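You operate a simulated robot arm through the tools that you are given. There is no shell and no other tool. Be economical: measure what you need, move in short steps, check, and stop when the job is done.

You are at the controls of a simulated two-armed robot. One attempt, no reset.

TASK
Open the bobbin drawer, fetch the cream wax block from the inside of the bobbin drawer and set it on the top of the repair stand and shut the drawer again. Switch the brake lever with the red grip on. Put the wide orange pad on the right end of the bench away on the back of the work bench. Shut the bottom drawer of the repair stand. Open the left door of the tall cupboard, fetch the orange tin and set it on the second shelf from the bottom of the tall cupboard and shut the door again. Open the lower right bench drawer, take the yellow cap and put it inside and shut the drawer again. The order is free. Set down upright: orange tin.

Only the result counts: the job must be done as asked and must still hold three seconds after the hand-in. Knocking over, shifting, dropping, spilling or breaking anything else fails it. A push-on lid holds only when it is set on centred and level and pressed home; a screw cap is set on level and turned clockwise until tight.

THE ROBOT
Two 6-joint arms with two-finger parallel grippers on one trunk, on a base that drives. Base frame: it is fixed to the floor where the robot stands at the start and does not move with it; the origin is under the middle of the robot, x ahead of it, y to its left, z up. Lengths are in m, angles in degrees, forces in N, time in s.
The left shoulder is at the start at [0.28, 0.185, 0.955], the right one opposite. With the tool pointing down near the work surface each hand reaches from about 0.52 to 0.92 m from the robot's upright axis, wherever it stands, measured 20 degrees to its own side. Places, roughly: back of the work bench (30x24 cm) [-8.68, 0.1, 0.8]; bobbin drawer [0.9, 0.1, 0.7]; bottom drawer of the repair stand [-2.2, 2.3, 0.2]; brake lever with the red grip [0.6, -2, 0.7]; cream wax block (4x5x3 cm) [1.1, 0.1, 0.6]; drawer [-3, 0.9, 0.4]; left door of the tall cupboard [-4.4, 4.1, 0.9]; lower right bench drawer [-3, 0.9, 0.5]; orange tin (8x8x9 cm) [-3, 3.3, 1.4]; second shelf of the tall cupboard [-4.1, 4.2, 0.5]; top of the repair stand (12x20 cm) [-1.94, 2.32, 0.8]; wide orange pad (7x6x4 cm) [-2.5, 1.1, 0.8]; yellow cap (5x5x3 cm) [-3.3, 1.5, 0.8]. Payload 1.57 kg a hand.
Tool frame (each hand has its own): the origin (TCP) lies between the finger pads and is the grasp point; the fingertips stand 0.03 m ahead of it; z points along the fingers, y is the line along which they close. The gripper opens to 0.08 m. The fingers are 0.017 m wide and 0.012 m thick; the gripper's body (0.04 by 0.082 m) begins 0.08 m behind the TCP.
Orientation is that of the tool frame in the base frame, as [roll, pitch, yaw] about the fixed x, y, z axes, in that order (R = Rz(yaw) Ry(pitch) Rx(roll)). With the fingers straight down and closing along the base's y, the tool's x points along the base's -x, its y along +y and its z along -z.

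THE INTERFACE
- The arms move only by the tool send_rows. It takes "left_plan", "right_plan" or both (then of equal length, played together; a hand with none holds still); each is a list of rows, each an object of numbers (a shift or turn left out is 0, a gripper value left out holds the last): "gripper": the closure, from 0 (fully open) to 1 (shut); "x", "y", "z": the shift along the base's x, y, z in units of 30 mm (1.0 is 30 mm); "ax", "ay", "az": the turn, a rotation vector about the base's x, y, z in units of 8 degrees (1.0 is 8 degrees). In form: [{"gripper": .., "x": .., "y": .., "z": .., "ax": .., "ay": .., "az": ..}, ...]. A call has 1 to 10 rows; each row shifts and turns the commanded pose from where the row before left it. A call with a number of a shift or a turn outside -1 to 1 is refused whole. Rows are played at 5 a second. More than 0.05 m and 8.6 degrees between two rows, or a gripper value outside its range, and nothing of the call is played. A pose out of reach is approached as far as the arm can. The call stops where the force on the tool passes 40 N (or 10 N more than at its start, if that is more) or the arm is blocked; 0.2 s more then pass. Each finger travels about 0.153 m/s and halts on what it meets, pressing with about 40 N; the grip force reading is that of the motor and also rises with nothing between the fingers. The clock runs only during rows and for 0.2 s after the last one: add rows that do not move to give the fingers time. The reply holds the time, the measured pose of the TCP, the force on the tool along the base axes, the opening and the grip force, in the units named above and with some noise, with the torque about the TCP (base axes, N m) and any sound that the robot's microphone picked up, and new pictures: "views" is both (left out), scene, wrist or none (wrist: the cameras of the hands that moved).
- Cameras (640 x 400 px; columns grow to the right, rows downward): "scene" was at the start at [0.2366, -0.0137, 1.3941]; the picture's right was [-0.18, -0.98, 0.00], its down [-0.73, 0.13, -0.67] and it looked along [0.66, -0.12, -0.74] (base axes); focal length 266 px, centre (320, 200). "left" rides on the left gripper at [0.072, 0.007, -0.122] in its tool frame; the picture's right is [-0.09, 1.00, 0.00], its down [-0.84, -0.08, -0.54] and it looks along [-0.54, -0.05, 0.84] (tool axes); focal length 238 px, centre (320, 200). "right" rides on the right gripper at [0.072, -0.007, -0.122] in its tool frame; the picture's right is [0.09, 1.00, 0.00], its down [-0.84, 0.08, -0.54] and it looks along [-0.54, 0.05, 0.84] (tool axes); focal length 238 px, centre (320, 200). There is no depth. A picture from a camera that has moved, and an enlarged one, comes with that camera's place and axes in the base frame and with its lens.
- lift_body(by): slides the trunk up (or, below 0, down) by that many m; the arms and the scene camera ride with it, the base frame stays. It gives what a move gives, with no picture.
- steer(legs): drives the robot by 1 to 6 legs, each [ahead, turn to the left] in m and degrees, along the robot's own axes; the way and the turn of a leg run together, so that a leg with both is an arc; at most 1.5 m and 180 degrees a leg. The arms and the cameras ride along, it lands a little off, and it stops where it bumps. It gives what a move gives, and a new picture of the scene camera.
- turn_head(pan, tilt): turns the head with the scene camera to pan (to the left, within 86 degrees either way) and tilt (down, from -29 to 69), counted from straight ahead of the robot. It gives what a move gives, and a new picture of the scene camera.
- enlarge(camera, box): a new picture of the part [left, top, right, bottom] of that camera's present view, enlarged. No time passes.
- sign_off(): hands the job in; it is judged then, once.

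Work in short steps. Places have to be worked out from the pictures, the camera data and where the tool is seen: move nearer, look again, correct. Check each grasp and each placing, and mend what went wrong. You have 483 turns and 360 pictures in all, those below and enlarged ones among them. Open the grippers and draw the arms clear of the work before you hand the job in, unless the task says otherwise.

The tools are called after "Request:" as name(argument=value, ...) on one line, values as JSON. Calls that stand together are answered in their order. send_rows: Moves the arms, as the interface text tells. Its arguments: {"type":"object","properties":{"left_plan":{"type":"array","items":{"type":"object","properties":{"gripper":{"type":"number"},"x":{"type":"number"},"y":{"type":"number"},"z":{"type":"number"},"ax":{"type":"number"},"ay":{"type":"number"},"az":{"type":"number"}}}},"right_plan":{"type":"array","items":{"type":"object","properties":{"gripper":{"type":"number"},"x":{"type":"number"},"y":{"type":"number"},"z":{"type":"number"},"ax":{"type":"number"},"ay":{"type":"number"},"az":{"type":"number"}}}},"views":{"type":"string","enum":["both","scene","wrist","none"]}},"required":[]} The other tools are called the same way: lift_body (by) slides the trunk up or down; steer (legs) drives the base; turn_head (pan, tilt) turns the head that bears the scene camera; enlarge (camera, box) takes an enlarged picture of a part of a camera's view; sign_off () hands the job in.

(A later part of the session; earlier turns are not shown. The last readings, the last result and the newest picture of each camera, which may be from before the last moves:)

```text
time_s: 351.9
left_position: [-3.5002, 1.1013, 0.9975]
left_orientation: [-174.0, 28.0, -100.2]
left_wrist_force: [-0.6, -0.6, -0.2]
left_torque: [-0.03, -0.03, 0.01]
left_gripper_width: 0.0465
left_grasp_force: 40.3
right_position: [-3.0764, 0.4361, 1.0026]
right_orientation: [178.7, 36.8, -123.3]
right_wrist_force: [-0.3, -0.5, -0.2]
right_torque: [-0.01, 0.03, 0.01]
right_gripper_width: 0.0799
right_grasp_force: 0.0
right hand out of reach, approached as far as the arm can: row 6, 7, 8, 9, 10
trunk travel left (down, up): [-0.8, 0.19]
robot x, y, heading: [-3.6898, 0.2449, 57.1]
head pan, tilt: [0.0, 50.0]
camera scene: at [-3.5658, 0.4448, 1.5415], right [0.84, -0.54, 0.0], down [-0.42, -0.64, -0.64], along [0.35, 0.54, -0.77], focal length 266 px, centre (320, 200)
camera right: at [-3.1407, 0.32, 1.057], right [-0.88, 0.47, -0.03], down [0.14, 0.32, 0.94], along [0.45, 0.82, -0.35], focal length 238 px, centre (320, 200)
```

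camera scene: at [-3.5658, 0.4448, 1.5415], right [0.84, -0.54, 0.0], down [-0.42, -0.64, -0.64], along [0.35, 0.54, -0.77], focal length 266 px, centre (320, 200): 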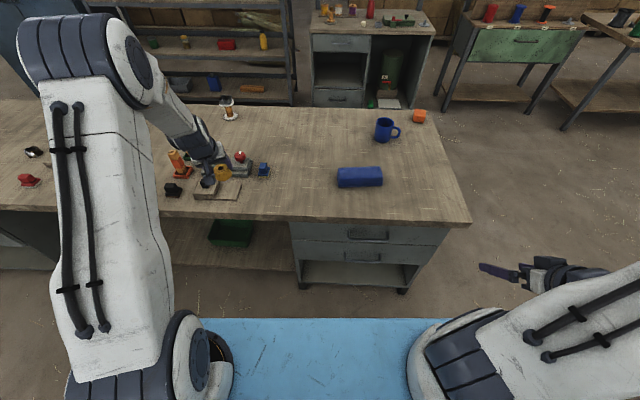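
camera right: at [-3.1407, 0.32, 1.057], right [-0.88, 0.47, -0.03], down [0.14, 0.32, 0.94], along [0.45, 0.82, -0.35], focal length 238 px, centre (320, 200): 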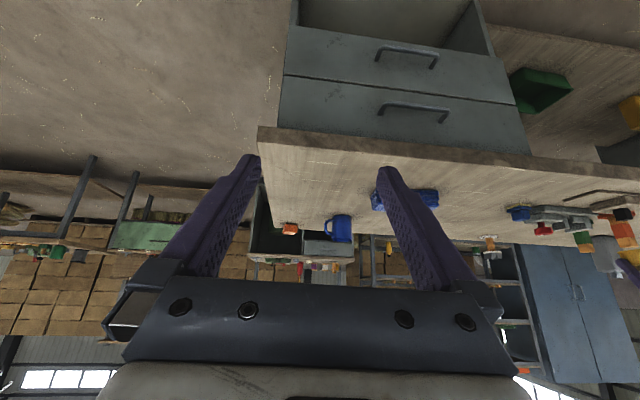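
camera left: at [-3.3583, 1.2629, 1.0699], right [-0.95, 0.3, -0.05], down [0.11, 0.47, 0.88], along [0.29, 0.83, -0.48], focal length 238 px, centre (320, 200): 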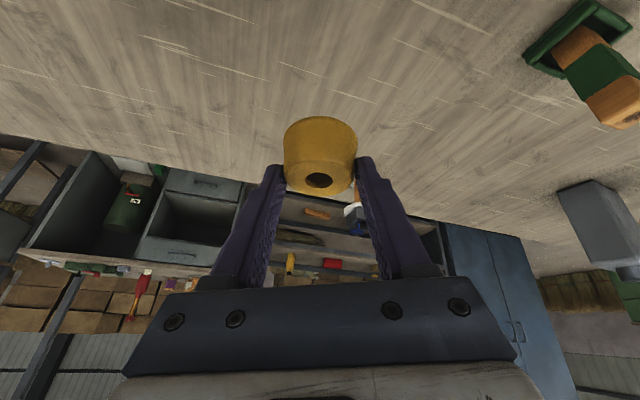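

Two views fix the lower handle at (-3.115, 0.809, 0.49). I go down on the outer side where the arm has room.

Request:
send_rows(right_plan=[{"x": 1, "z": -0.5}, {"x": 1, "z": -0.8}, {"x": 1, "z": -1}, {"x": 1, "z": -1}, {"x": 0.5, "z": -1}, {"z": -1}, {"z": -1}, {"z": -1}, {"z": -1}, {"z": -1}], views="wrist")

```text
time_s: 354.1
left_position: [-3.4995, 1.101, 0.9972]
left_orientation: [-174.1, 27.9, -100.1]
left_wrist_force: [-0.3, 0.5, -1.2]
left_torque: [-0.01, -0.01, -0.01]
left_gripper_width: 0.0465
left_grasp_force: 40.3
right_position: [-2.9388, 0.4361, 0.7246]
right_orientation: [178.4, 36.8, -123.4]
right_wrist_force: [1.1, 1.1, 0.2]
right_torque: [0.02, 0.02, 0.02]
right_gripper_width: 0.08
right_grasp_force: 0.1
trunk travel left (down, up): [-0.8, 0.19]
robot x, y, heading: [-3.6917, 0.2486, 56.9]
head pan, tilt: [0.0, 50.0]
camera right: at [-3.0018, 0.3204, 0.7798], right [-0.88, 0.47, -0.03], down [0.14, 0.32, 0.94], along [0.45, 0.82, -0.35], focal length 238 px, centre (320, 200)
```

right: 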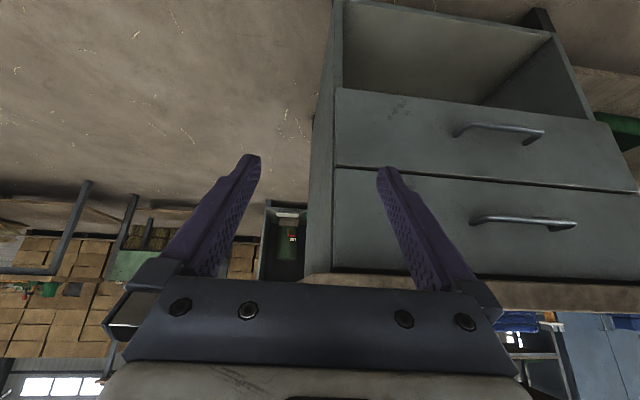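

Now I twist the hand 88° about its own axis so that the fingers can close over the horizontal bar.

Request:
send_rows(right_plan=[{"ax": -0.329, "ay": -0.5, "az": 0.8}, {"ax": -0.329, "ay": -0.5, "az": 0.8}, {"ax": -0.329, "ay": -0.5, "az": 0.8}, {"ax": -0.329, "ay": -0.5, "az": 0.8}, {"ax": -0.329, "ay": -0.5, "az": 0.8}, {"ax": -0.329, "ay": -0.5, "az": 0.8}, {"ax": -0.329, "ay": -0.5, "az": 0.8}, {"ax": -0.329, "ay": -0.5, "az": 0.8}, {"ax": -0.329, "ay": -0.5, "az": 0.8}, {"ax": -0.329, "ay": -0.5, "az": 0.8}], views="none")

```text
time_s: 356.3
left_position: [-3.5008, 1.1013, 0.9962]
left_orientation: [-174.0, 28.0, -100.1]
left_wrist_force: [0.1, 0.2, -0.8]
left_torque: [0.02, -0.01, 0.02]
left_gripper_width: 0.0461
left_grasp_force: 39.3
right_position: [-2.7896, 0.4173, 0.6976]
right_orientation: [-145.0, 6.1, -41.2]
right_wrist_force: [-0.1, -0.9, 0.1]
right_torque: [0.0, 0.0, -0.02]
right_gripper_width: 0.0799
right_grasp_force: 0.0
right hand out of reach, approached as far as the arm can: row 1, 2, 3, 4, 5, 6, 7, 8, 9
trunk travel left (down, up): [-0.8, 0.19]
robot x, y, heading: [-3.6886, 0.2454, 57.3]
head pan, tilt: [0.0, 50.0]
```

Request:
send_rows(right_plan=[{"y": 1, "az": 0.5}, {"y": 1}, {"y": 1, "x": -0.3, "z": -0.3}, {"y": 1, "x": -0.3, "z": -0.3}, {"y": 1, "x": -0.6, "z": -0.3}, {"y": 1, "x": -0.6, "z": -0.3}, {"y": 0.6, "x": -0.8}, {"y": 0.6, "x": -0.8}, {"y": 0.5, "x": -0.8}, {"y": 0.5, "x": -0.8}], views="wrist")

```text
time_s: 358.2
left_position: [-3.4961, 1.1, 0.996]
left_orientation: [-174.0, 28.0, -100.3]
left_wrist_force: [0.9, -0.1, -0.3]
left_torque: [0.0, -0.02, -0.02]
left_gripper_width: 0.0461
left_grasp_force: 40.0
right_position: [-2.8465, 0.6338, 0.6429]
right_orientation: [-144.2, 5.2, -38.6]
right_wrist_force: [0.6, -0.3, -0.4]
right_torque: [0.0, 0.0, -0.01]
right_gripper_width: 0.0796
right_grasp_force: 0.0
right hand out of reach, approached as far as the arm can: row 1, 3, 5, 6, 7, 8, 9
trunk travel left (down, up): [-0.8, 0.19]
robot x, y, heading: [-3.6935, 0.2449, 57.1]
head pan, tilt: [0.0, 50.0]
stopped in row 9 (right hand): the force on the tool passed its limit at 49 N (the readings are from after the stop); the commanded pose is now the measured one
camera right: at [-2.8245, 0.531, 0.7367], right [-0.47, -0.66, -0.59], down [-0.86, 0.2, 0.47], along [-0.19, 0.73, -0.66], focal length 238 px, centre (320, 200)
```

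right: 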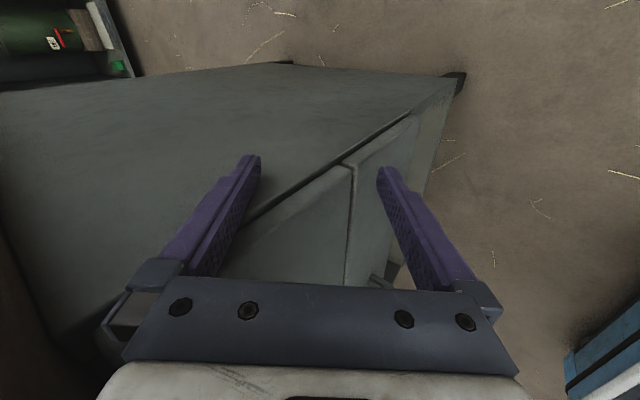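

That side is cramped. I'll retreat and re-stand the robot so that the drawer lies to its right (mirror of the pose that worked for the left arm).

Request:
send_rows(right_plan=[{"x": 0.3, "y": -0.8}, {"x": 0.3, "y": -1}, {"x": 0.3, "y": -1, "z": 0.3}, {"y": -1, "z": 0.5}, {"y": -1, "z": 0.5}, {"z": 0.5}], views="none")

Request:
lift_body(by=0.18)

Request:
steer(legs=[[0, -90], [0.54, 0], [0, 143]])

```text
time_s: 359.6
left_position: [-3.4977, 1.1007, 0.9966]
left_orientation: [-174.0, 28.0, -100.2]
left_wrist_force: [0.1, 0.3, -0.7]
left_torque: [0.0, 0.01, 0.01]
left_gripper_width: 0.046
left_grasp_force: 39.5
right_position: [-2.7982, 0.4895, 0.6812]
right_orientation: [-144.1, 5.3, -38.7]
right_wrist_force: [0.2, 0.4, 0.5]
right_torque: [0.02, 0.02, 0.01]
right_gripper_width: 0.0801
right_grasp_force: 0.1
right hand out of reach, approached as far as the arm can: row 4, 5, 6
trunk travel left (down, up): [-0.8, 0.19]
robot x, y, heading: [-3.6937, 0.2451, 57.0]
head pan, tilt: [0.0, 50.0]
```

```text
time_s: 361.6
left_position: [-3.4967, 1.1011, 1.1769]
left_orientation: [-174.0, 28.1, -100.5]
left_wrist_force: [-0.2, 0.0, -0.2]
left_torque: [0.0, -0.03, -0.01]
left_gripper_width: 0.0459
left_grasp_force: 40.0
right_position: [-2.7981, 0.4905, 0.8603]
right_orientation: [-144.2, 5.1, -38.6]
right_wrist_force: [-0.5, 0.2, 0.0]
right_torque: [0.01, 0.03, 0.0]
right_gripper_width: 0.0799
right_grasp_force: 0.0
trunk travel left (down, up): [-0.98, 0.01]
robot x, y, heading: [-3.6919, 0.2441, 57.0]
head pan, tilt: [0.0, 50.0]
```

```text
time_s: 374.5
left_position: [-3.809, 0.6085, 1.1766]
left_orientation: [-174.0, 28.1, -46.4]
left_wrist_force: [-0.5, 0.5, 0.1]
left_torque: [-0.01, 0.03, 0.01]
left_gripper_width: 0.0459
left_grasp_force: 40.2
right_position: [-2.9021, 0.8104, 0.8613]
right_orientation: [-144.1, 5.1, 15.0]
right_wrist_force: [-0.6, 0.1, 0.5]
right_torque: [0.01, 0.02, 0.04]
right_gripper_width: 0.0802
right_grasp_force: 0.2
trunk travel left (down, up): [-0.98, 0.01]
robot x, y, heading: [-3.2422, -0.0502, 110.9]
head pan, tilt: [0.0, 50.0]
camera scene: at [-3.3204, 0.1674, 1.7214], right [0.94, 0.35, 0.0], down [0.27, -0.72, -0.64], along [-0.23, 0.6, -0.77], focal length 266 px, centre (320, 200)
```

scene: 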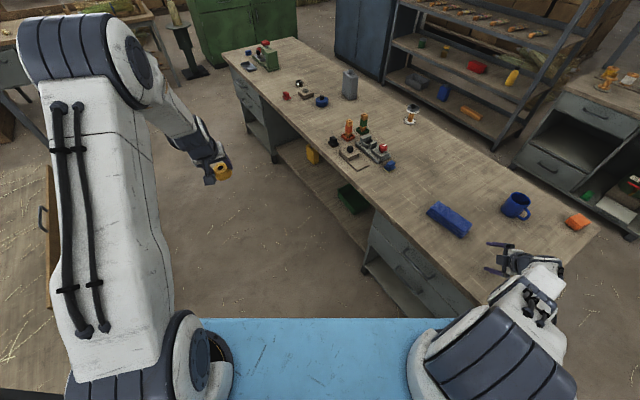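

All items are in place. I raise the right hand, swing it back in front of the bench and turn it to face the drawer.

Request:
send_rows(right_plan=[{"z": 1}, {"z": 1}, {"x": -0.7, "y": -1, "az": -0.78}, {"x": -0.7, "y": -1, "az": -0.78}, {"x": -0.7, "y": -1, "az": -0.78}, {"x": -0.7, "y": -1, "az": -0.78}, {"x": -0.7, "y": -1, "az": -0.78}, {"x": -0.7, "y": -1, "az": -0.78}, {"x": -0.7, "y": -1, "az": -0.78}, {"x": -0.7, "y": -1, "az": -0.78}], views="wrist")

```text
time_s: 375.8
left_position: [-3.8089, 0.608, 1.1775]
left_orientation: [-173.9, 28.0, -46.5]
left_wrist_force: [0.1, 0.0, -0.7]
left_torque: [0.03, -0.03, 0.05]
left_gripper_width: 0.0461
left_grasp_force: 40.4
right_position: [-2.8868, 0.8343, 0.8539]
right_orientation: [-143.8, 5.4, -6.1]
right_wrist_force: [-9.9, -20.4, 26.3]
right_torque: [-1.8, 0.56, -0.21]
right_gripper_width: 0.0801
right_grasp_force: 0.0
right hand out of reach, approached as far as the arm can: row 1, 2, 3, 4, 5, 6
trunk travel left (down, up): [-0.98, 0.01]
robot x, y, heading: [-3.2329, -0.0548, 110.8]
head pan, tilt: [0.0, 50.0]
stopped in row 6 (right hand): the force on the tool passed its limit at 50 N (the readings are from after the stop); the commanded pose is now the measured one
camera right: at [-2.8135, 0.7591, 0.9495], right [-0.05, -0.8, -0.59], down [-0.83, -0.29, 0.47], along [-0.55, 0.52, -0.65], focal length 238 px, centre (320, 200)
```

right: 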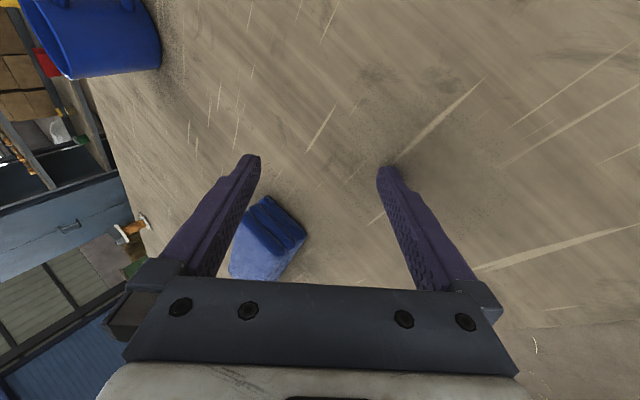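

The arm is stretched straight and a fingertip rests on the bench. I try a gentle lift first.

Request:
send_rows(right_plan=[{"z": 0.5}, {"z": 0.5}], views="none")

```text
time_s: 376.4
left_position: [-3.8087, 0.6101, 1.1755]
left_orientation: [-174.2, 28.0, -46.8]
left_wrist_force: [0.0, 0.3, -0.8]
left_torque: [-0.02, 0.02, 0.01]
left_gripper_width: 0.046
left_grasp_force: 39.7
right_position: [-2.8785, 0.8484, 0.8711]
right_orientation: [-143.9, 5.2, -6.1]
right_wrist_force: [-0.5, -1.2, 0.4]
right_torque: [0.0, 0.0, -0.03]
right_gripper_width: 0.0799
right_grasp_force: 0.0
right hand out of reach, approached as far as the arm can: row 1, 2
trunk travel left (down, up): [-0.98, 0.01]
robot x, y, heading: [-3.2302, -0.0547, 110.8]
head pan, tilt: [0.0, 50.0]
```

Free. I go up and outward, then inward, to unlock the elbow.

Request:
send_rows(right_plan=[{"x": 0.3, "y": 0.6, "z": 1}, {"x": 0.3, "y": 0.6, "z": 1}, {"x": 0.3, "y": 0.6, "z": 1}, {"x": 0.3, "y": 0.6, "z": 1}, {"x": 0.4, "y": 0.8, "z": 0.8}, {"x": 0.4, "y": 0.9, "z": 0.5}, {"x": 0.4, "y": 0.9}, {"x": 0.4, "y": 0.9}], views="none")

Request:
send_rows(right_plan=[{"x": -0.4, "y": -0.9}, {"x": -0.4, "y": -0.9}, {"x": -0.4, "y": -0.9}, {"x": -0.4, "y": -0.9}, {"x": -0.4, "y": -0.9}, {"x": -0.4, "y": -0.9}, {"x": -0.4, "y": -0.9}, {"x": -0.4, "y": -0.9}, {"x": -0.4, "y": -0.9}, {"x": -0.4, "y": -0.9}], views="none")

```text
time_s: 378.2
left_position: [-3.8096, 0.6096, 1.1769]
left_orientation: [-174.0, 28.0, -46.6]
left_wrist_force: [0.0, -0.3, 0.2]
left_torque: [0.0, 0.0, -0.03]
left_gripper_width: 0.0461
left_grasp_force: 39.7
right_position: [-2.8331, 0.9105, 1.0452]
right_orientation: [-143.8, 5.2, -6.1]
right_wrist_force: [0.0, 0.2, -0.5]
right_torque: [0.0, 0.0, 0.0]
right_gripper_width: 0.08
right_grasp_force: 0.0
right hand out of reach, approached as far as the arm can: row 2, 4, 5, 6, 7, 8
trunk travel left (down, up): [-0.98, 0.01]
robot x, y, heading: [-3.2409, -0.0564, 110.7]
head pan, tilt: [0.0, 50.0]
```

```text
time_s: 380.4
left_position: [-3.8088, 0.6086, 1.1764]
left_orientation: [-174.0, 28.0, -46.6]
left_wrist_force: [-0.9, 0.6, 0.3]
left_torque: [0.0, 0.01, -0.04]
left_gripper_width: 0.0466
left_grasp_force: 40.1
right_position: [-2.8571, 0.8581, 1.0443]
right_orientation: [-144.2, 5.2, -6.3]
right_wrist_force: [1.3, -0.5, 0.2]
right_torque: [-0.01, 0.02, 0.03]
right_gripper_width: 0.0798
right_grasp_force: 0.0
right hand out of reach, approached as far as the arm can: row 3, 4, 5, 6, 7, 8, 9, 10
trunk travel left (down, up): [-0.98, 0.01]
robot x, y, heading: [-3.2338, -0.0538, 110.4]
head pan, tilt: [0.0, 50.0]
```

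The limit seems tied to the tool's yaw. I turn the hand outward first, then move in.

Request:
send_rows(right_plan=[{"x": 0.3, "y": 0.6, "az": -0.8}, {"x": 0.3, "y": 0.6, "az": -0.8}, {"x": 0.3, "y": 0.5, "az": -0.8}, {"x": 0.2, "y": 0.5, "az": -0.8}, {"az": -0.5}, {"x": -0.3, "y": -0.7}, {"x": -0.3, "y": -0.7}, {"x": -0.3, "y": -0.7}, {"x": -0.3, "y": -0.7}], views="scene")

```text
time_s: 382.4
left_position: [-3.8078, 0.6094, 1.1759]
left_orientation: [-174.0, 28.0, -46.6]
left_wrist_force: [-0.1, 0.3, 0.0]
left_torque: [0.0, 0.02, 0.01]
left_gripper_width: 0.0459
left_grasp_force: 40.0
right_position: [-2.8595, 0.8418, 1.0431]
right_orientation: [-143.8, 5.2, -35.7]
right_wrist_force: [-0.1, -0.1, 0.2]
right_torque: [0.02, -0.03, -0.01]
right_gripper_width: 0.08
right_grasp_force: 0.1
trunk travel left (down, up): [-0.98, 0.01]
robot x, y, heading: [-3.2349, -0.0519, 110.7]
head pan, tilt: [0.0, 50.0]
camera scene: at [-3.3204, 0.1672, 1.7214], right [0.94, 0.35, 0.0], down [0.27, -0.72, -0.64], along [-0.23, 0.6, -0.77], focal length 266 px, centre (320, 200)
```

scene: 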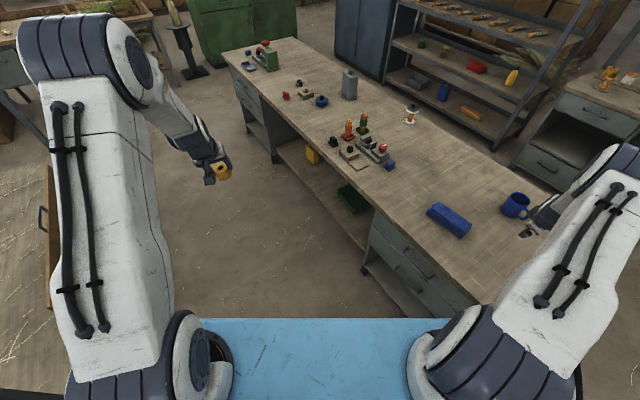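

No limit flags now and the orientation is right. I move the hand back in front of the bench at height.

Request:
send_rows(right_plan=[{"x": -0.5, "y": -1}, {"x": -0.5, "y": -1}, {"x": -0.6, "y": -1}, {"x": -0.6, "y": -1}, {"x": -0.6, "y": -1}, {"x": -0.6, "y": -1}, {"x": -0.6, "y": -1}, {"x": -0.6, "y": -0.6}], views="wrist")

```text
time_s: 384.2
left_position: [-3.8084, 0.6092, 1.1757]
left_orientation: [-173.9, 28.1, -46.5]
left_wrist_force: [0.0, 1.3, -0.2]
left_torque: [0.01, -0.02, -0.03]
left_gripper_width: 0.0463
left_grasp_force: 39.9
right_position: [-2.9964, 0.6141, 1.0432]
right_orientation: [-143.9, 5.2, -35.7]
right_wrist_force: [-0.2, -1.1, -0.3]
right_torque: [0.01, 0.02, 0.0]
right_gripper_width: 0.0801
right_grasp_force: 0.0
trunk travel left (down, up): [-0.98, 0.01]
robot x, y, heading: [-3.2362, -0.0589, 110.5]
head pan, tilt: [0.0, 50.0]
camera right: at [-2.9695, 0.5122, 1.1387], right [-0.44, -0.68, -0.59], down [-0.87, 0.16, 0.47], along [-0.22, 0.72, -0.66], focal length 238 px, centre (320, 200)
```

right: 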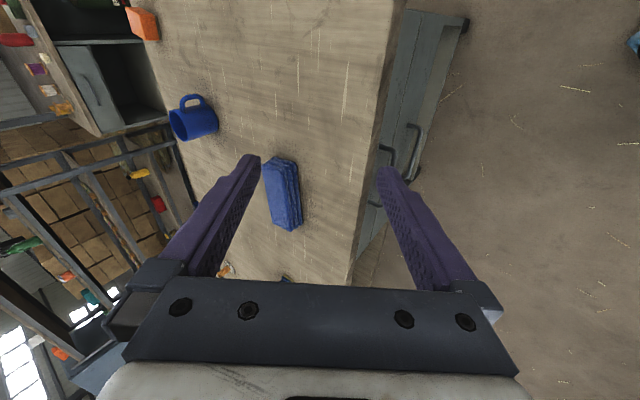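

Request:
send_rows(right_plan=[{"x": -1, "y": -0.3}, {"x": -1, "y": -0.3}, {"x": -1, "y": -0.3}, {"x": -1, "y": -0.2}, {"x": -1, "y": 0}, {"x": -1, "y": 0}, {"x": -1, "y": 0}, {"x": -1, "y": 0}, {"x": -0.9, "y": 0}], views="none")

Request:
lift_body(by=-0.22)

```text
time_s: 386.2
left_position: [-3.8086, 0.6093, 1.1775]
left_orientation: [-174.0, 28.0, -46.6]
left_wrist_force: [-0.7, 0.7, -0.8]
left_torque: [0.01, 0.01, 0.0]
left_gripper_width: 0.046
left_grasp_force: 40.1
right_position: [-3.2655, 0.5812, 1.0423]
right_orientation: [-144.0, 5.2, -35.9]
right_wrist_force: [-0.3, -0.1, 0.5]
right_torque: [0.03, 0.0, 0.01]
right_gripper_width: 0.0801
right_grasp_force: 0.1
trunk travel left (down, up): [-0.98, 0.01]
robot x, y, heading: [-3.2352, -0.0552, 111.0]
head pan, tilt: [0.0, 50.0]
```

```text
time_s: 388.5
left_position: [-3.8085, 0.6104, 0.9564]
left_orientation: [-174.0, 28.0, -46.6]
left_wrist_force: [0.3, -0.1, -0.5]
left_torque: [-0.01, -0.01, -0.02]
left_gripper_width: 0.0464
left_grasp_force: 40.4
right_position: [-3.2654, 0.5826, 0.8229]
right_orientation: [-144.0, 5.3, -35.9]
right_wrist_force: [0.4, -0.5, 0.7]
right_torque: [0.0, -0.01, 0.01]
right_gripper_width: 0.0798
right_grasp_force: 0.0
trunk travel left (down, up): [-0.76, 0.23]
robot x, y, heading: [-3.2368, -0.0525, 110.4]
head pan, tilt: [0.0, 50.0]
```

Request:
send_rows(right_plan=[{"x": 0.2, "y": 0.3, "z": -1, "gripper": 0.5}, {"x": 0.3, "y": 0.45, "z": -1}, {"x": 0.4, "y": 0.65, "z": -1}, {"x": 0.5, "y": 0.8, "z": -0.95}, {"x": 0.5, "y": 0.8, "z": -0.95}, {"x": 0.5, "y": 0.8, "z": -0.9}, {"x": 0.5, "y": 0.8, "z": -0.9}, {"x": 0.5, "y": 0.8, "z": -0.9}], views="wrist")

```text
time_s: 390.3
left_position: [-3.809, 0.6106, 0.9562]
left_orientation: [-174.0, 28.0, -46.7]
left_wrist_force: [-0.2, -0.5, 0.2]
left_torque: [-0.01, -0.06, 0.0]
left_gripper_width: 0.046
left_grasp_force: 40.2
right_position: [-3.1637, 0.7443, 0.5958]
right_orientation: [-143.9, 5.1, -35.8]
right_wrist_force: [-0.3, -0.1, 1.0]
right_torque: [0.01, 0.02, -0.01]
right_gripper_width: 0.0397
right_grasp_force: 0.1
trunk travel left (down, up): [-0.76, 0.23]
robot x, y, heading: [-3.2361, -0.054, 110.5]
head pan, tilt: [0.0, 50.0]
camera right: at [-3.1367, 0.6413, 0.6911], right [-0.44, -0.68, -0.59], down [-0.87, 0.16, 0.47], along [-0.22, 0.72, -0.66], focal length 238 px, centre (320, 200)
```

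right: 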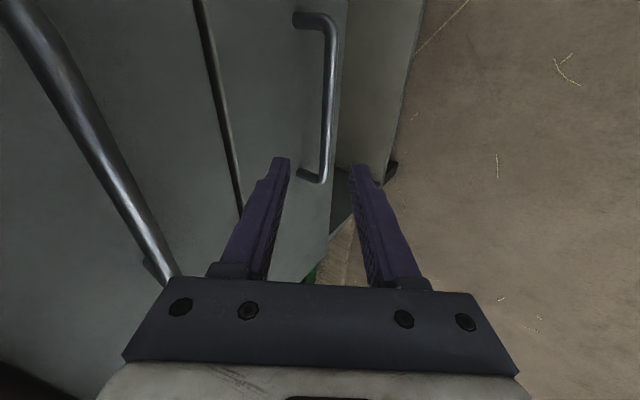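

The lower bar lies between the fingers' lines. I shift 2.5 cm toward its middle, then advance 8 cm.

Request:
send_rows(right_plan=[{"x": 0.7, "y": -0.5, "z": -0.3}, {"x": 0.29, "y": 0.52, "z": -0.8}, {"x": 0.29, "y": 0.52, "z": -0.8}, {"x": 0.2, "y": 0.36, "z": -0.55}], views="wrist")

```text
time_s: 391.3
left_position: [-3.8083, 0.609, 0.9566]
left_orientation: [-174.1, 28.0, -46.7]
left_wrist_force: [-0.2, -0.1, 0.6]
left_torque: [0.01, 0.0, 0.03]
left_gripper_width: 0.0462
left_grasp_force: 40.4
right_position: [-3.1175, 0.7724, 0.5228]
right_orientation: [-144.0, 5.3, -35.8]
right_wrist_force: [0.4, 1.2, 0.0]
right_torque: [-0.02, 0.0, 0.01]
right_gripper_width: 0.04
right_grasp_force: 0.1
trunk travel left (down, up): [-0.76, 0.23]
robot x, y, heading: [-3.2352, -0.0559, 110.8]
head pan, tilt: [0.0, 50.0]
camera right: at [-3.0915, 0.6696, 0.6174], right [-0.44, -0.68, -0.59], down [-0.87, 0.16, 0.47], along [-0.22, 0.72, -0.66], focal length 238 px, centre (320, 200)
```

right: 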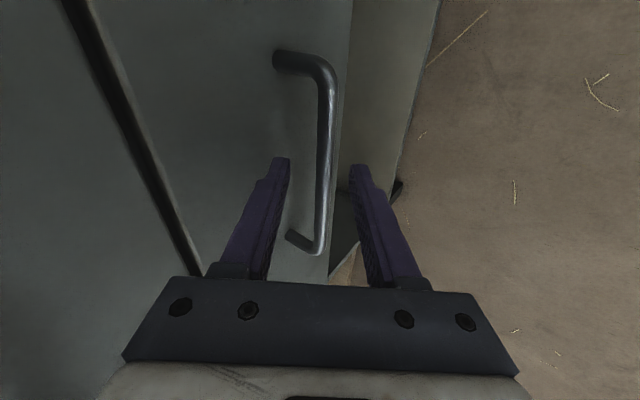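

Bar centred between the fingertips. I advance 3 cm more and close.

Request:
send_rows(right_plan=[{"x": 0.15, "y": 0.26, "z": -0.4}, {"x": 0.15, "y": 0.26, "z": -0.4}, {"gripper": 0.8}, {"gripper": 1}, {"gripper": 1}], views="wrist")

```text
time_s: 392.5
left_position: [-3.8083, 0.6095, 0.9564]
left_orientation: [-174.0, 28.0, -46.7]
left_wrist_force: [0.0, -0.8, 0.1]
left_torque: [0.0, 0.01, 0.01]
left_gripper_width: 0.0461
left_grasp_force: 40.3
right_position: [-3.1106, 0.7837, 0.5005]
right_orientation: [-143.9, 4.9, -35.9]
right_wrist_force: [-0.9, -3.8, -3.6]
right_torque: [-0.07, 0.01, 0.73]
right_gripper_width: 0.0124
right_grasp_force: 29.3
right hand out of reach, approached as far as the arm can: row 2
trunk travel left (down, up): [-0.76, 0.23]
robot x, y, heading: [-3.2345, -0.0534, 110.5]
head pan, tilt: [0.0, 50.0]
camera right: at [-3.0847, 0.681, 0.5958], right [-0.44, -0.68, -0.59], down [-0.87, 0.16, 0.46], along [-0.22, 0.72, -0.66], focal length 238 px, centre (320, 200)
```

right: 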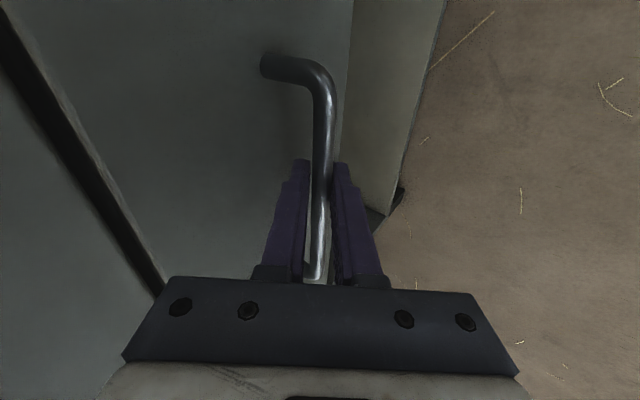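

Gripped. I pull along -u.

Request:
send_rows(right_plan=[{"x": -0.25, "y": -0.36}, {"x": -0.4, "y": -0.56}, {"x": -0.5, "y": -0.7}, {"x": -0.58, "y": -0.815}], views="wrist")

```text
time_s: 393.5
left_position: [-3.8081, 0.6103, 0.9557]
left_orientation: [-174.0, 28.1, -46.6]
left_wrist_force: [0.2, -0.3, 0.3]
left_torque: [0.01, 0.02, 0.0]
left_gripper_width: 0.0461
left_grasp_force: 40.5
right_position: [-3.1639, 0.7079, 0.4993]
right_orientation: [-144.0, 5.1, -35.6]
right_wrist_force: [1.3, -1.7, -12.9]
right_torque: [-0.47, -0.59, 0.27]
right_gripper_width: 0.0126
right_grasp_force: 29.2
trunk travel left (down, up): [-0.76, 0.23]
robot x, y, heading: [-3.2353, -0.0541, 110.7]
head pan, tilt: [0.0, 50.0]
camera right: at [-3.1374, 0.6066, 0.596], right [-0.44, -0.68, -0.59], down [-0.87, 0.16, 0.47], along [-0.22, 0.72, -0.66], focal length 238 px, centre (320, 200)
```

right: 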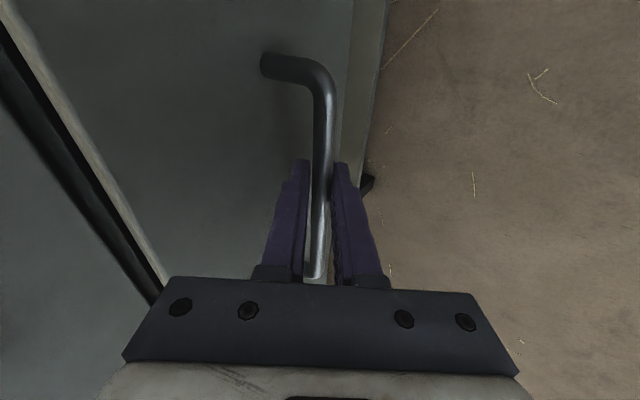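

Moving well. I pull another 14 cm.

Request:
send_rows(right_plan=[{"x": -0.55, "y": -0.78}, {"x": -0.55, "y": -0.78}, {"x": -0.55, "y": -0.78}, {"x": -0.55, "y": -0.78}, {"x": -0.5, "y": -0.7}], views="both")

```text
time_s: 394.7
left_position: [-3.8088, 0.6097, 0.9557]
left_orientation: [-174.1, 28.0, -46.6]
left_wrist_force: [0.7, 0.7, -0.6]
left_torque: [-0.04, 0.02, -0.01]
left_gripper_width: 0.0459
left_grasp_force: 40.0
right_position: [-3.2441, 0.5971, 0.5002]
right_orientation: [-143.9, 5.2, -35.8]
right_wrist_force: [-7.3, 4.8, -25.7]
right_torque: [-0.18, -0.22, 0.5]
right_gripper_width: 0.0125
right_grasp_force: 29.7
trunk travel left (down, up): [-0.76, 0.23]
robot x, y, heading: [-3.2357, -0.0573, 110.7]
head pan, tilt: [0.0, 50.0]
camera scene: at [-3.3205, 0.1685, 1.5011], right [0.94, 0.35, 0.0], down [0.27, -0.72, -0.64], along [-0.23, 0.6, -0.77], focal length 266 px, centre (320, 200)
camera right: at [-3.2176, 0.4942, 0.596], right [-0.44, -0.68, -0.59], down [-0.87, 0.15, 0.47], along [-0.22, 0.72, -0.66], focal length 238 px, centre (320, 200)
```

scene: 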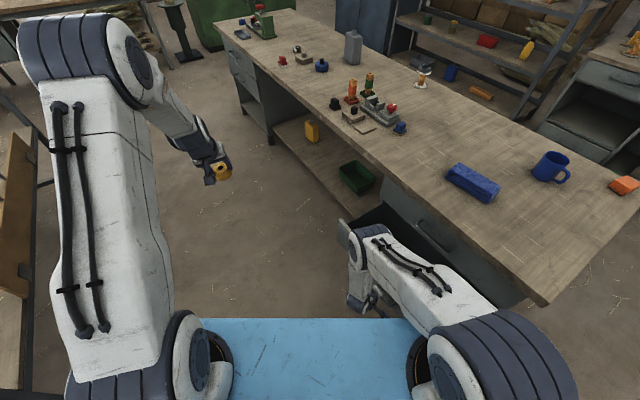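
right: 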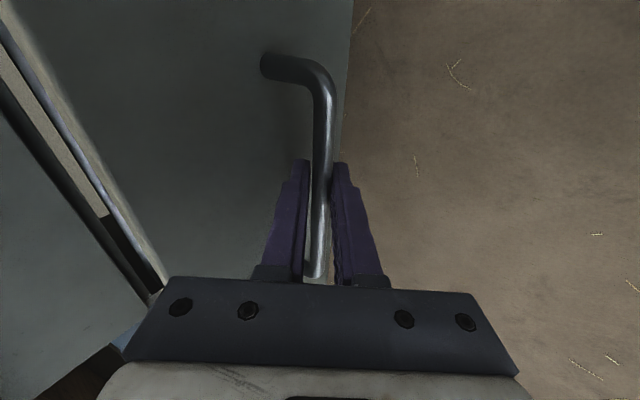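

Open about 23 cm; a little more.

Request:
send_rows(right_plan=[{"x": -0.4, "y": -0.56, "z": 0.05}, {"x": -0.4, "y": -0.56}], views="none")

```text
time_s: 395.4
left_position: [-3.8063, 0.6107, 0.9561]
left_orientation: [-174.1, 28.0, -46.7]
left_wrist_force: [-0.1, -0.1, -0.3]
left_torque: [0.02, 0.02, 0.02]
left_gripper_width: 0.046
left_grasp_force: 39.4
right_position: [-3.2622, 0.5712, 0.5064]
right_orientation: [-142.6, 5.8, -36.4]
right_wrist_force: [2.5, 6.4, -7.2]
right_torque: [-0.11, -0.25, 0.59]
right_gripper_width: 0.0125
right_grasp_force: 30.0
trunk travel left (down, up): [-0.76, 0.23]
robot x, y, heading: [-3.237, -0.0545, 110.6]
head pan, tilt: [0.0, 50.0]
stopped in row 2 (right hand): the force on the tool passed its limit at 52 N (the readings are from after the stop); the commanded pose is now the measured one
```

It met its end stop. I release, back off and raise the right hand aside.

Request:
send_rows(right_plan=[{"gripper": 0.6}, {"gripper": 0.5}, {"x": -0.29, "y": -0.52, "z": 0.6}, {"x": -0.29, "y": -0.52, "z": 0.8}, {"x": -0.1, "y": -0.4, "z": 0.9}, {"z": 1}, {"z": 1}, {"z": 1}, {"x": 0.5, "z": 1}, {"x": 0.8, "z": 0.8}], views="both")

```text
time_s: 397.6
left_position: [-3.8068, 0.6106, 0.9557]
left_orientation: [-174.0, 28.0, -46.7]
left_wrist_force: [-0.1, 1.1, 0.4]
left_torque: [0.01, 0.0, -0.03]
left_gripper_width: 0.0459
left_grasp_force: 39.9
right_position: [-3.2405, 0.5274, 0.7185]
right_orientation: [-142.7, 5.8, -36.5]
right_wrist_force: [-0.2, -0.6, 0.1]
right_torque: [0.03, -0.04, -0.04]
right_gripper_width: 0.0399
right_grasp_force: 0.0
trunk travel left (down, up): [-0.76, 0.23]
robot x, y, heading: [-3.2356, -0.0549, 110.6]
head pan, tilt: [0.0, 50.0]
camera scene: at [-3.3203, 0.1674, 1.5014], right [0.94, 0.35, 0.0], down [0.27, -0.72, -0.64], along [-0.23, 0.6, -0.77], focal length 266 px, centre (320, 200)
camera right: at [-3.2163, 0.4225, 0.8112], right [-0.45, -0.66, -0.61], down [-0.87, 0.16, 0.47], along [-0.21, 0.74, -0.64], focal length 238 px, centre (320, 200)
```

scene: 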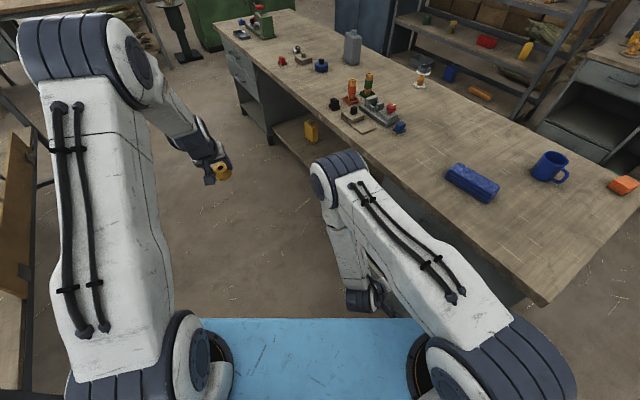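
right: 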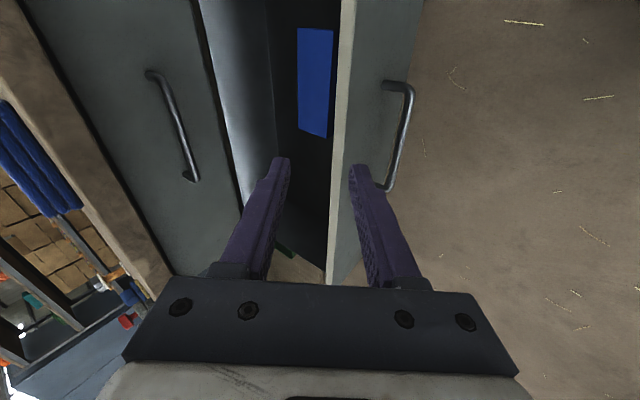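

The drawer is open with a blue thing inside toward its right. The cap can't be reached there from this stand, so I tuck the right hand, raise the trunk and re-stand facing the drawer squarely for the left hand.

Request:
send_rows(right_plan=[{"x": 0.6, "y": -0.4, "z": 0.8}, {"x": 0.6, "y": -0.4, "z": 0.8}, {"x": 0.6, "y": -0.4, "z": 0.8}, {"x": 0.6, "y": -0.4, "z": 0.8}, {"x": 0.6, "y": -0.3, "z": 0.8}], views="none")

Request:
lift_body(by=0.22)

Request:
steer(legs=[[-0.1, 0], [0, -135], [-0.41, 0], [0, 79.5]])

```text
time_s: 398.8
left_position: [-3.8084, 0.6097, 0.9566]
left_orientation: [-174.0, 28.0, -46.7]
left_wrist_force: [-0.5, -0.4, 0.1]
left_torque: [0.01, 0.01, -0.03]
left_gripper_width: 0.0459
left_grasp_force: 40.3
right_position: [-3.1878, 0.4987, 0.7821]
right_orientation: [-142.8, 5.7, -36.5]
right_wrist_force: [0.0, 0.1, 0.7]
right_torque: [-0.01, 0.01, 0.0]
right_gripper_width: 0.0401
right_grasp_force: 0.0
right hand out of reach, approached as far as the arm can: row 3, 4, 5
trunk travel left (down, up): [-0.76, 0.23]
robot x, y, heading: [-3.2358, -0.055, 110.6]
head pan, tilt: [0.0, 50.0]
```

```text
time_s: 401.1
left_position: [-3.8079, 0.6106, 1.1767]
left_orientation: [-174.0, 28.0, -46.7]
left_wrist_force: [0.3, -0.4, 0.0]
left_torque: [0.0, -0.03, 0.02]
left_gripper_width: 0.0458
left_grasp_force: 39.7
right_position: [-3.1893, 0.4977, 1.0028]
right_orientation: [-142.7, 5.7, -36.5]
right_wrist_force: [1.0, -0.1, 0.6]
right_torque: [-0.03, 0.03, 0.01]
right_gripper_width: 0.0402
right_grasp_force: 0.0
trunk travel left (down, up): [-0.98, 0.01]
robot x, y, heading: [-3.2337, -0.0556, 110.7]
head pan, tilt: [0.0, 50.0]
```

```text
time_s: 413.3
left_position: [-3.4174, 0.8597, 1.1768]
left_orientation: [-174.1, 28.1, -98.2]
left_wrist_force: [-0.5, 0.1, -0.6]
left_torque: [0.04, -0.02, 0.04]
left_gripper_width: 0.0458
left_grasp_force: 40.2
right_position: [-3.1198, 0.306, 1.0026]
right_orientation: [-142.7, 5.7, -88.0]
right_wrist_force: [0.3, -0.8, 0.5]
right_torque: [0.0, 0.02, -0.01]
right_gripper_width: 0.04
right_grasp_force: 0.0
trunk travel left (down, up): [-0.98, 0.01]
robot x, y, heading: [-3.5843, 0.0023, 59.2]
head pan, tilt: [0.0, 50.0]
camera scene: at [-3.4613, 0.2018, 1.7214], right [0.86, -0.51, 0.0], down [-0.39, -0.66, -0.64], along [0.33, 0.55, -0.77], focal length 266 px, centre (320, 200)
```

scene: 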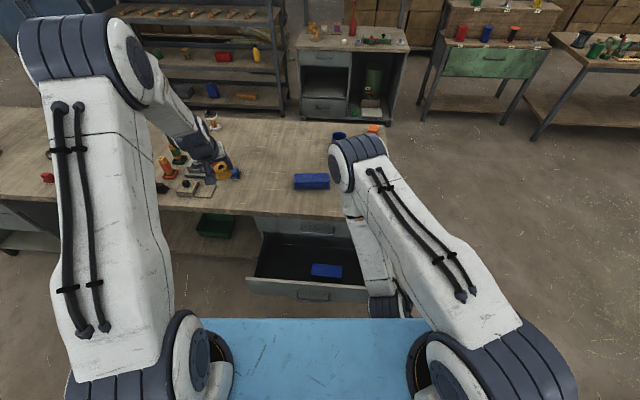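

Drawer interior is in view, with clear space left of the blue box at about (-3.26, 0.80). I drive 8 cm ahead and bring the cap over that spot, straightening the hand.

Request:
steer(legs=[[0.08, 0]])

Request:
send_rows(left_plan=[{"x": 0.5, "y": -0.55, "ax": -0.5, "ay": 0.07}, {"x": 0.5, "y": -0.55, "ax": -0.5, "ay": 0.07}, {"x": 0.5, "y": -0.55, "ax": -0.5, "ay": 0.07}, {"x": 0.5, "y": -0.55, "ax": -0.5, "ay": 0.07}, {"x": 0.5, "y": -0.55, "ax": -0.5, "ay": 0.07}, {"x": 0.5, "y": -0.55}, {"x": 0.5, "y": -0.55}, {"x": 0.4, "y": -0.55}], views="both")

```text
time_s: 414.3
left_position: [-3.3764, 0.9271, 1.1749]
left_orientation: [-174.1, 28.1, -98.2]
left_wrist_force: [0.2, 0.5, 0.3]
left_torque: [-0.02, -0.01, 0.04]
left_gripper_width: 0.0461
left_grasp_force: 40.2
right_position: [-3.0789, 0.3735, 1.0032]
right_orientation: [-142.7, 5.7, -88.1]
right_wrist_force: [0.2, -0.1, -0.2]
right_torque: [0.01, 0.03, -0.01]
right_gripper_width: 0.0397
right_grasp_force: 0.1
trunk travel left (down, up): [-0.98, 0.01]
robot x, y, heading: [-3.5381, 0.0644, 59.2]
head pan, tilt: [0.0, 50.0]
camera scene: at [-3.4204, 0.2702, 1.7214], right [0.86, -0.51, 0.0], down [-0.39, -0.66, -0.64], along [0.33, 0.55, -0.77], focal length 266 px, centre (320, 200)
```

scene: 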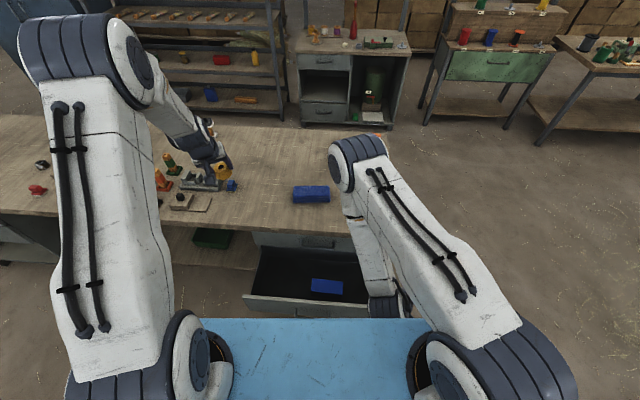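

```text
time_s: 416.1
left_position: [-3.2571, 0.7936, 1.1766]
left_orientation: [-173.9, 7.8, -98.2]
left_wrist_force: [0.5, 0.8, -0.9]
left_torque: [0.01, 0.01, 0.0]
left_gripper_width: 0.0458
left_grasp_force: 39.7
right_position: [-3.0774, 0.3744, 1.0021]
right_orientation: [-142.7, 5.7, -88.1]
right_wrist_force: [0.5, -0.8, -0.1]
right_torque: [0.0, -0.01, 0.0]
right_gripper_width: 0.0402
right_grasp_force: 0.1
trunk travel left (down, up): [-0.98, 0.01]
robot x, y, heading: [-3.5432, 0.0657, 59.0]
head pan, tilt: [0.0, 50.0]
camera scene: at [-3.4202, 0.2704, 1.7214], right [0.86, -0.51, 0.0], down [-0.39, -0.66, -0.64], along [0.33, 0.55, -0.77], focal length 266 px, centre (320, 200)
camera left: at [-3.2876, 0.7105, 1.2871], right [-0.96, 0.25, -0.09], down [0.13, 0.74, 0.66], along [0.23, 0.62, -0.75], focal length 238 px, centre (320, 200)
```

scene: 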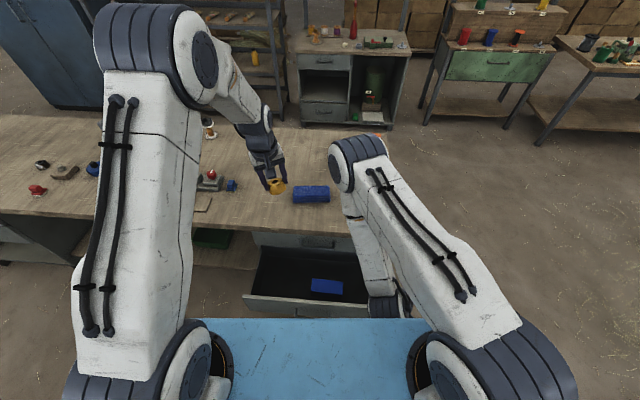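
left: 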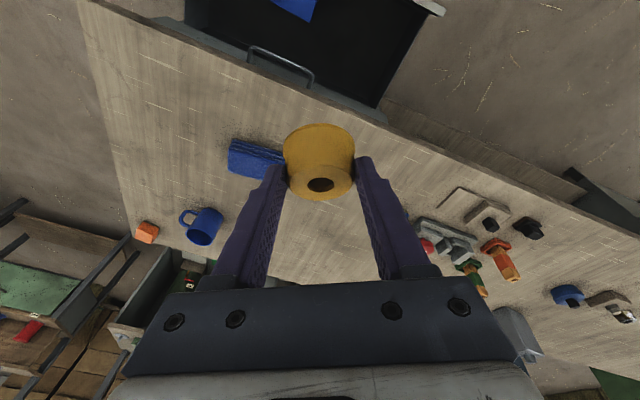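

The cap hangs in front of the bench edge over the open drawer. I lower the trunk 0.3.

Request:
lift_body(by=-0.3)

Request:
send_rows(left_plan=[{"z": -0.9}, {"z": -0.9}, {"z": -0.9}, {"z": -0.9}], views="both")

```text
time_s: 419.1
left_position: [-3.2574, 0.7948, 0.8783]
left_orientation: [-174.0, 7.8, -98.2]
left_wrist_force: [0.1, 0.2, 0.0]
left_torque: [-0.03, 0.02, 0.06]
left_gripper_width: 0.046
left_grasp_force: 39.9
right_position: [-3.0786, 0.3746, 0.7027]
right_orientation: [-142.6, 5.7, -88.0]
right_wrist_force: [0.2, -0.2, 0.1]
right_torque: [-0.03, 0.0, 0.01]
right_gripper_width: 0.0403
right_grasp_force: 0.0
trunk travel left (down, up): [-0.68, 0.31]
robot x, y, heading: [-3.5365, 0.0663, 59.1]
head pan, tilt: [0.0, 50.0]
```

```text
time_s: 420.1
left_position: [-3.258, 0.7956, 0.7694]
left_orientation: [-174.0, 7.7, -98.2]
left_wrist_force: [0.0, -0.1, -0.1]
left_torque: [0.03, 0.04, 0.03]
left_gripper_width: 0.046
left_grasp_force: 40.3
right_position: [-3.0787, 0.3737, 0.7026]
right_orientation: [-142.6, 5.6, -88.0]
right_wrist_force: [0.1, -0.6, -0.2]
right_torque: [0.01, 0.01, 0.02]
right_gripper_width: 0.04
right_grasp_force: 0.0
trunk travel left (down, up): [-0.68, 0.31]
robot x, y, heading: [-3.5375, 0.0646, 59.3]
head pan, tilt: [0.0, 50.0]
camera scene: at [-3.4203, 0.2702, 1.4215], right [0.86, -0.51, 0.0], down [-0.39, -0.66, -0.64], along [0.33, 0.55, -0.77], focal length 266 px, centre (320, 200)
camera left: at [-3.2879, 0.7118, 0.8801], right [-0.97, 0.25, -0.09], down [0.13, 0.74, 0.66], along [0.23, 0.62, -0.75], focal length 238 px, centre (320, 200)
```

scene: 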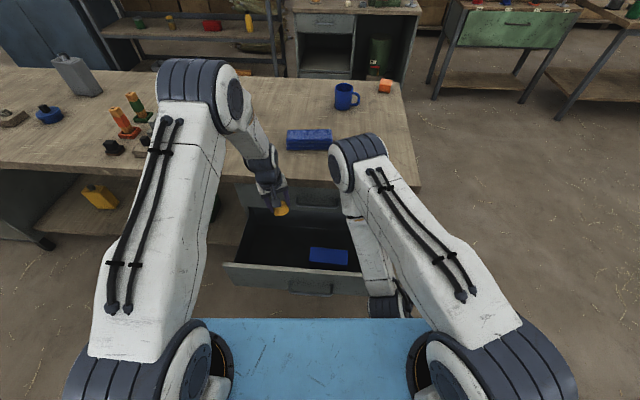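
left: 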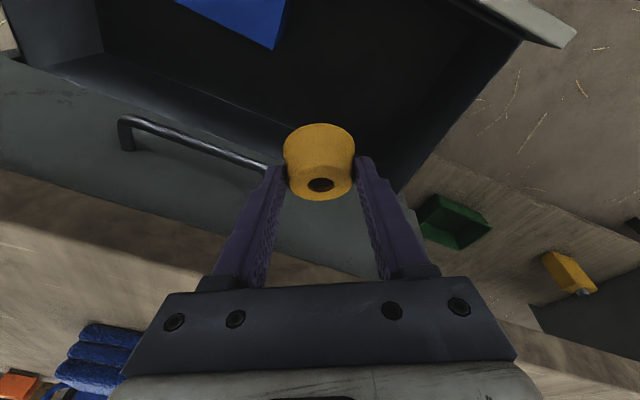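

Clear of the upper handle by a few cm. I shift 1.5 cm outward and go down into the drawer.

Request:
send_rows(left_plan=[{"x": -0.35, "y": -0.42, "z": -0.5}, {"z": -0.9}, {"z": -0.9}, {"z": -0.9}, {"z": -0.9}, {"z": -0.9}, {"z": -0.9}], views="wrist")

```text
time_s: 421.7
left_position: [-3.2685, 0.7817, 0.5903]
left_orientation: [-173.8, 7.8, -98.3]
left_wrist_force: [0.3, 0.7, 0.1]
left_torque: [0.0, 0.02, 0.04]
left_gripper_width: 0.0457
left_grasp_force: 40.0
right_position: [-3.0789, 0.3736, 0.7034]
right_orientation: [-142.7, 5.8, -87.9]
right_wrist_force: [-0.1, 0.7, 0.1]
right_torque: [0.04, -0.02, 0.01]
right_gripper_width: 0.0398
right_grasp_force: 0.1
trunk travel left (down, up): [-0.68, 0.31]
robot x, y, heading: [-3.5422, 0.067, 59.2]
head pan, tilt: [0.0, 50.0]
camera left: at [-3.2986, 0.6979, 0.7004], right [-0.97, 0.25, -0.09], down [0.13, 0.74, 0.66], along [0.23, 0.62, -0.75], focal length 238 px, centre (320, 200)
```

left: 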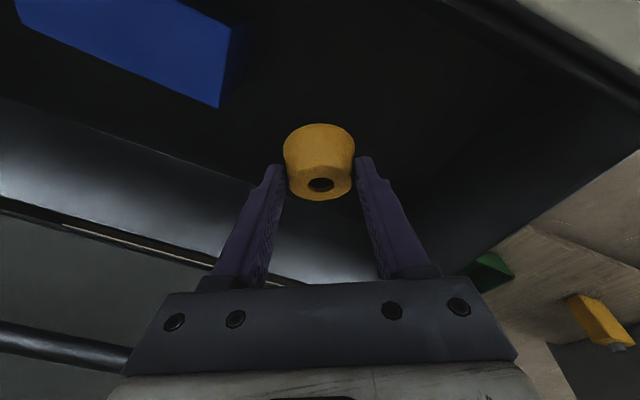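

Request:
send_rows(left_plan=[{"z": -0.7}, {"z": -0.7}, {"z": -0.7}, {"z": -0.5}, {"z": -0.3}, {"z": -0.3}, {"z": -0.3}, {"z": -0.3}, {"z": -0.3}, {"z": -0.3}], views="wrist")

```text
time_s: 423.8
left_position: [-3.2603, 0.7902, 0.4763]
left_orientation: [-173.4, 8.7, -98.3]
left_wrist_force: [0.0, 1.4, 15.9]
left_torque: [-1.07, 0.63, 0.0]
left_gripper_width: 0.0464
left_grasp_force: 39.9
right_position: [-3.079, 0.3731, 0.703]
right_orientation: [-142.6, 5.8, -88.1]
right_wrist_force: [-0.2, -0.5, 0.6]
right_torque: [-0.03, 0.0, 0.04]
right_gripper_width: 0.0398
right_grasp_force: 0.1
trunk travel left (down, up): [-0.68, 0.31]
robot x, y, heading: [-3.5378, 0.0675, 59.2]
head pan, tilt: [0.0, 50.0]
stopped in row 10 (left hand): the force on the tool passed its limit at 58 N (the readings are from after the stop); the commanded pose is now the measured one
camera left: at [-3.2922, 0.704, 0.5852], right [-0.96, 0.25, -0.1], down [0.12, 0.73, 0.67], along [0.24, 0.63, -0.74], focal length 238 px, centre (320, 200)
```

left: 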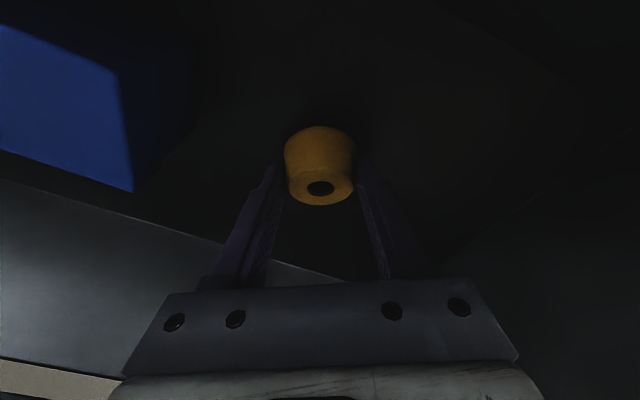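

Floor contact. I open the fingers and rise straight out.

Request:
send_rows(left_plan=[{"z": 0.1, "gripper": 0.35}, {"gripper": 0.25}, {"gripper": 0.2}, {"z": 0.6}, {"z": 0.9}, {"z": 0.9}, {"z": 0.9}, {"z": 0.9}, {"z": 0.9}, {"z": 0.9}], views="wrist")

```text
time_s: 425.9
left_position: [-3.2601, 0.7878, 0.6578]
left_orientation: [-173.5, 8.3, -98.2]
left_wrist_force: [0.4, -0.3, -0.4]
left_torque: [-0.01, -0.01, 0.0]
left_gripper_width: 0.0642
left_grasp_force: 0.0
right_position: [-3.0779, 0.373, 0.702]
right_orientation: [-142.7, 5.7, -88.0]
right_wrist_force: [0.5, -0.1, -0.2]
right_torque: [-0.02, 0.0, 0.0]
right_gripper_width: 0.0403
right_grasp_force: 0.0
trunk travel left (down, up): [-0.68, 0.31]
robot x, y, heading: [-3.5407, 0.0649, 58.7]
head pan, tilt: [0.0, 50.0]
camera left: at [-3.2923, 0.7024, 0.7668], right [-0.96, 0.25, -0.1], down [0.12, 0.74, 0.66], along [0.24, 0.63, -0.74], focal length 238 px, centre (320, 200)
```

left: 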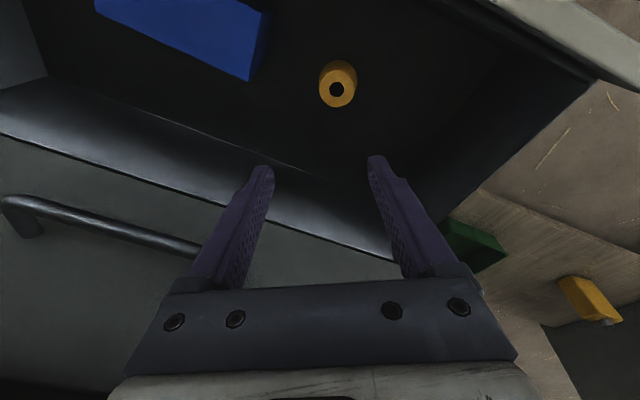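

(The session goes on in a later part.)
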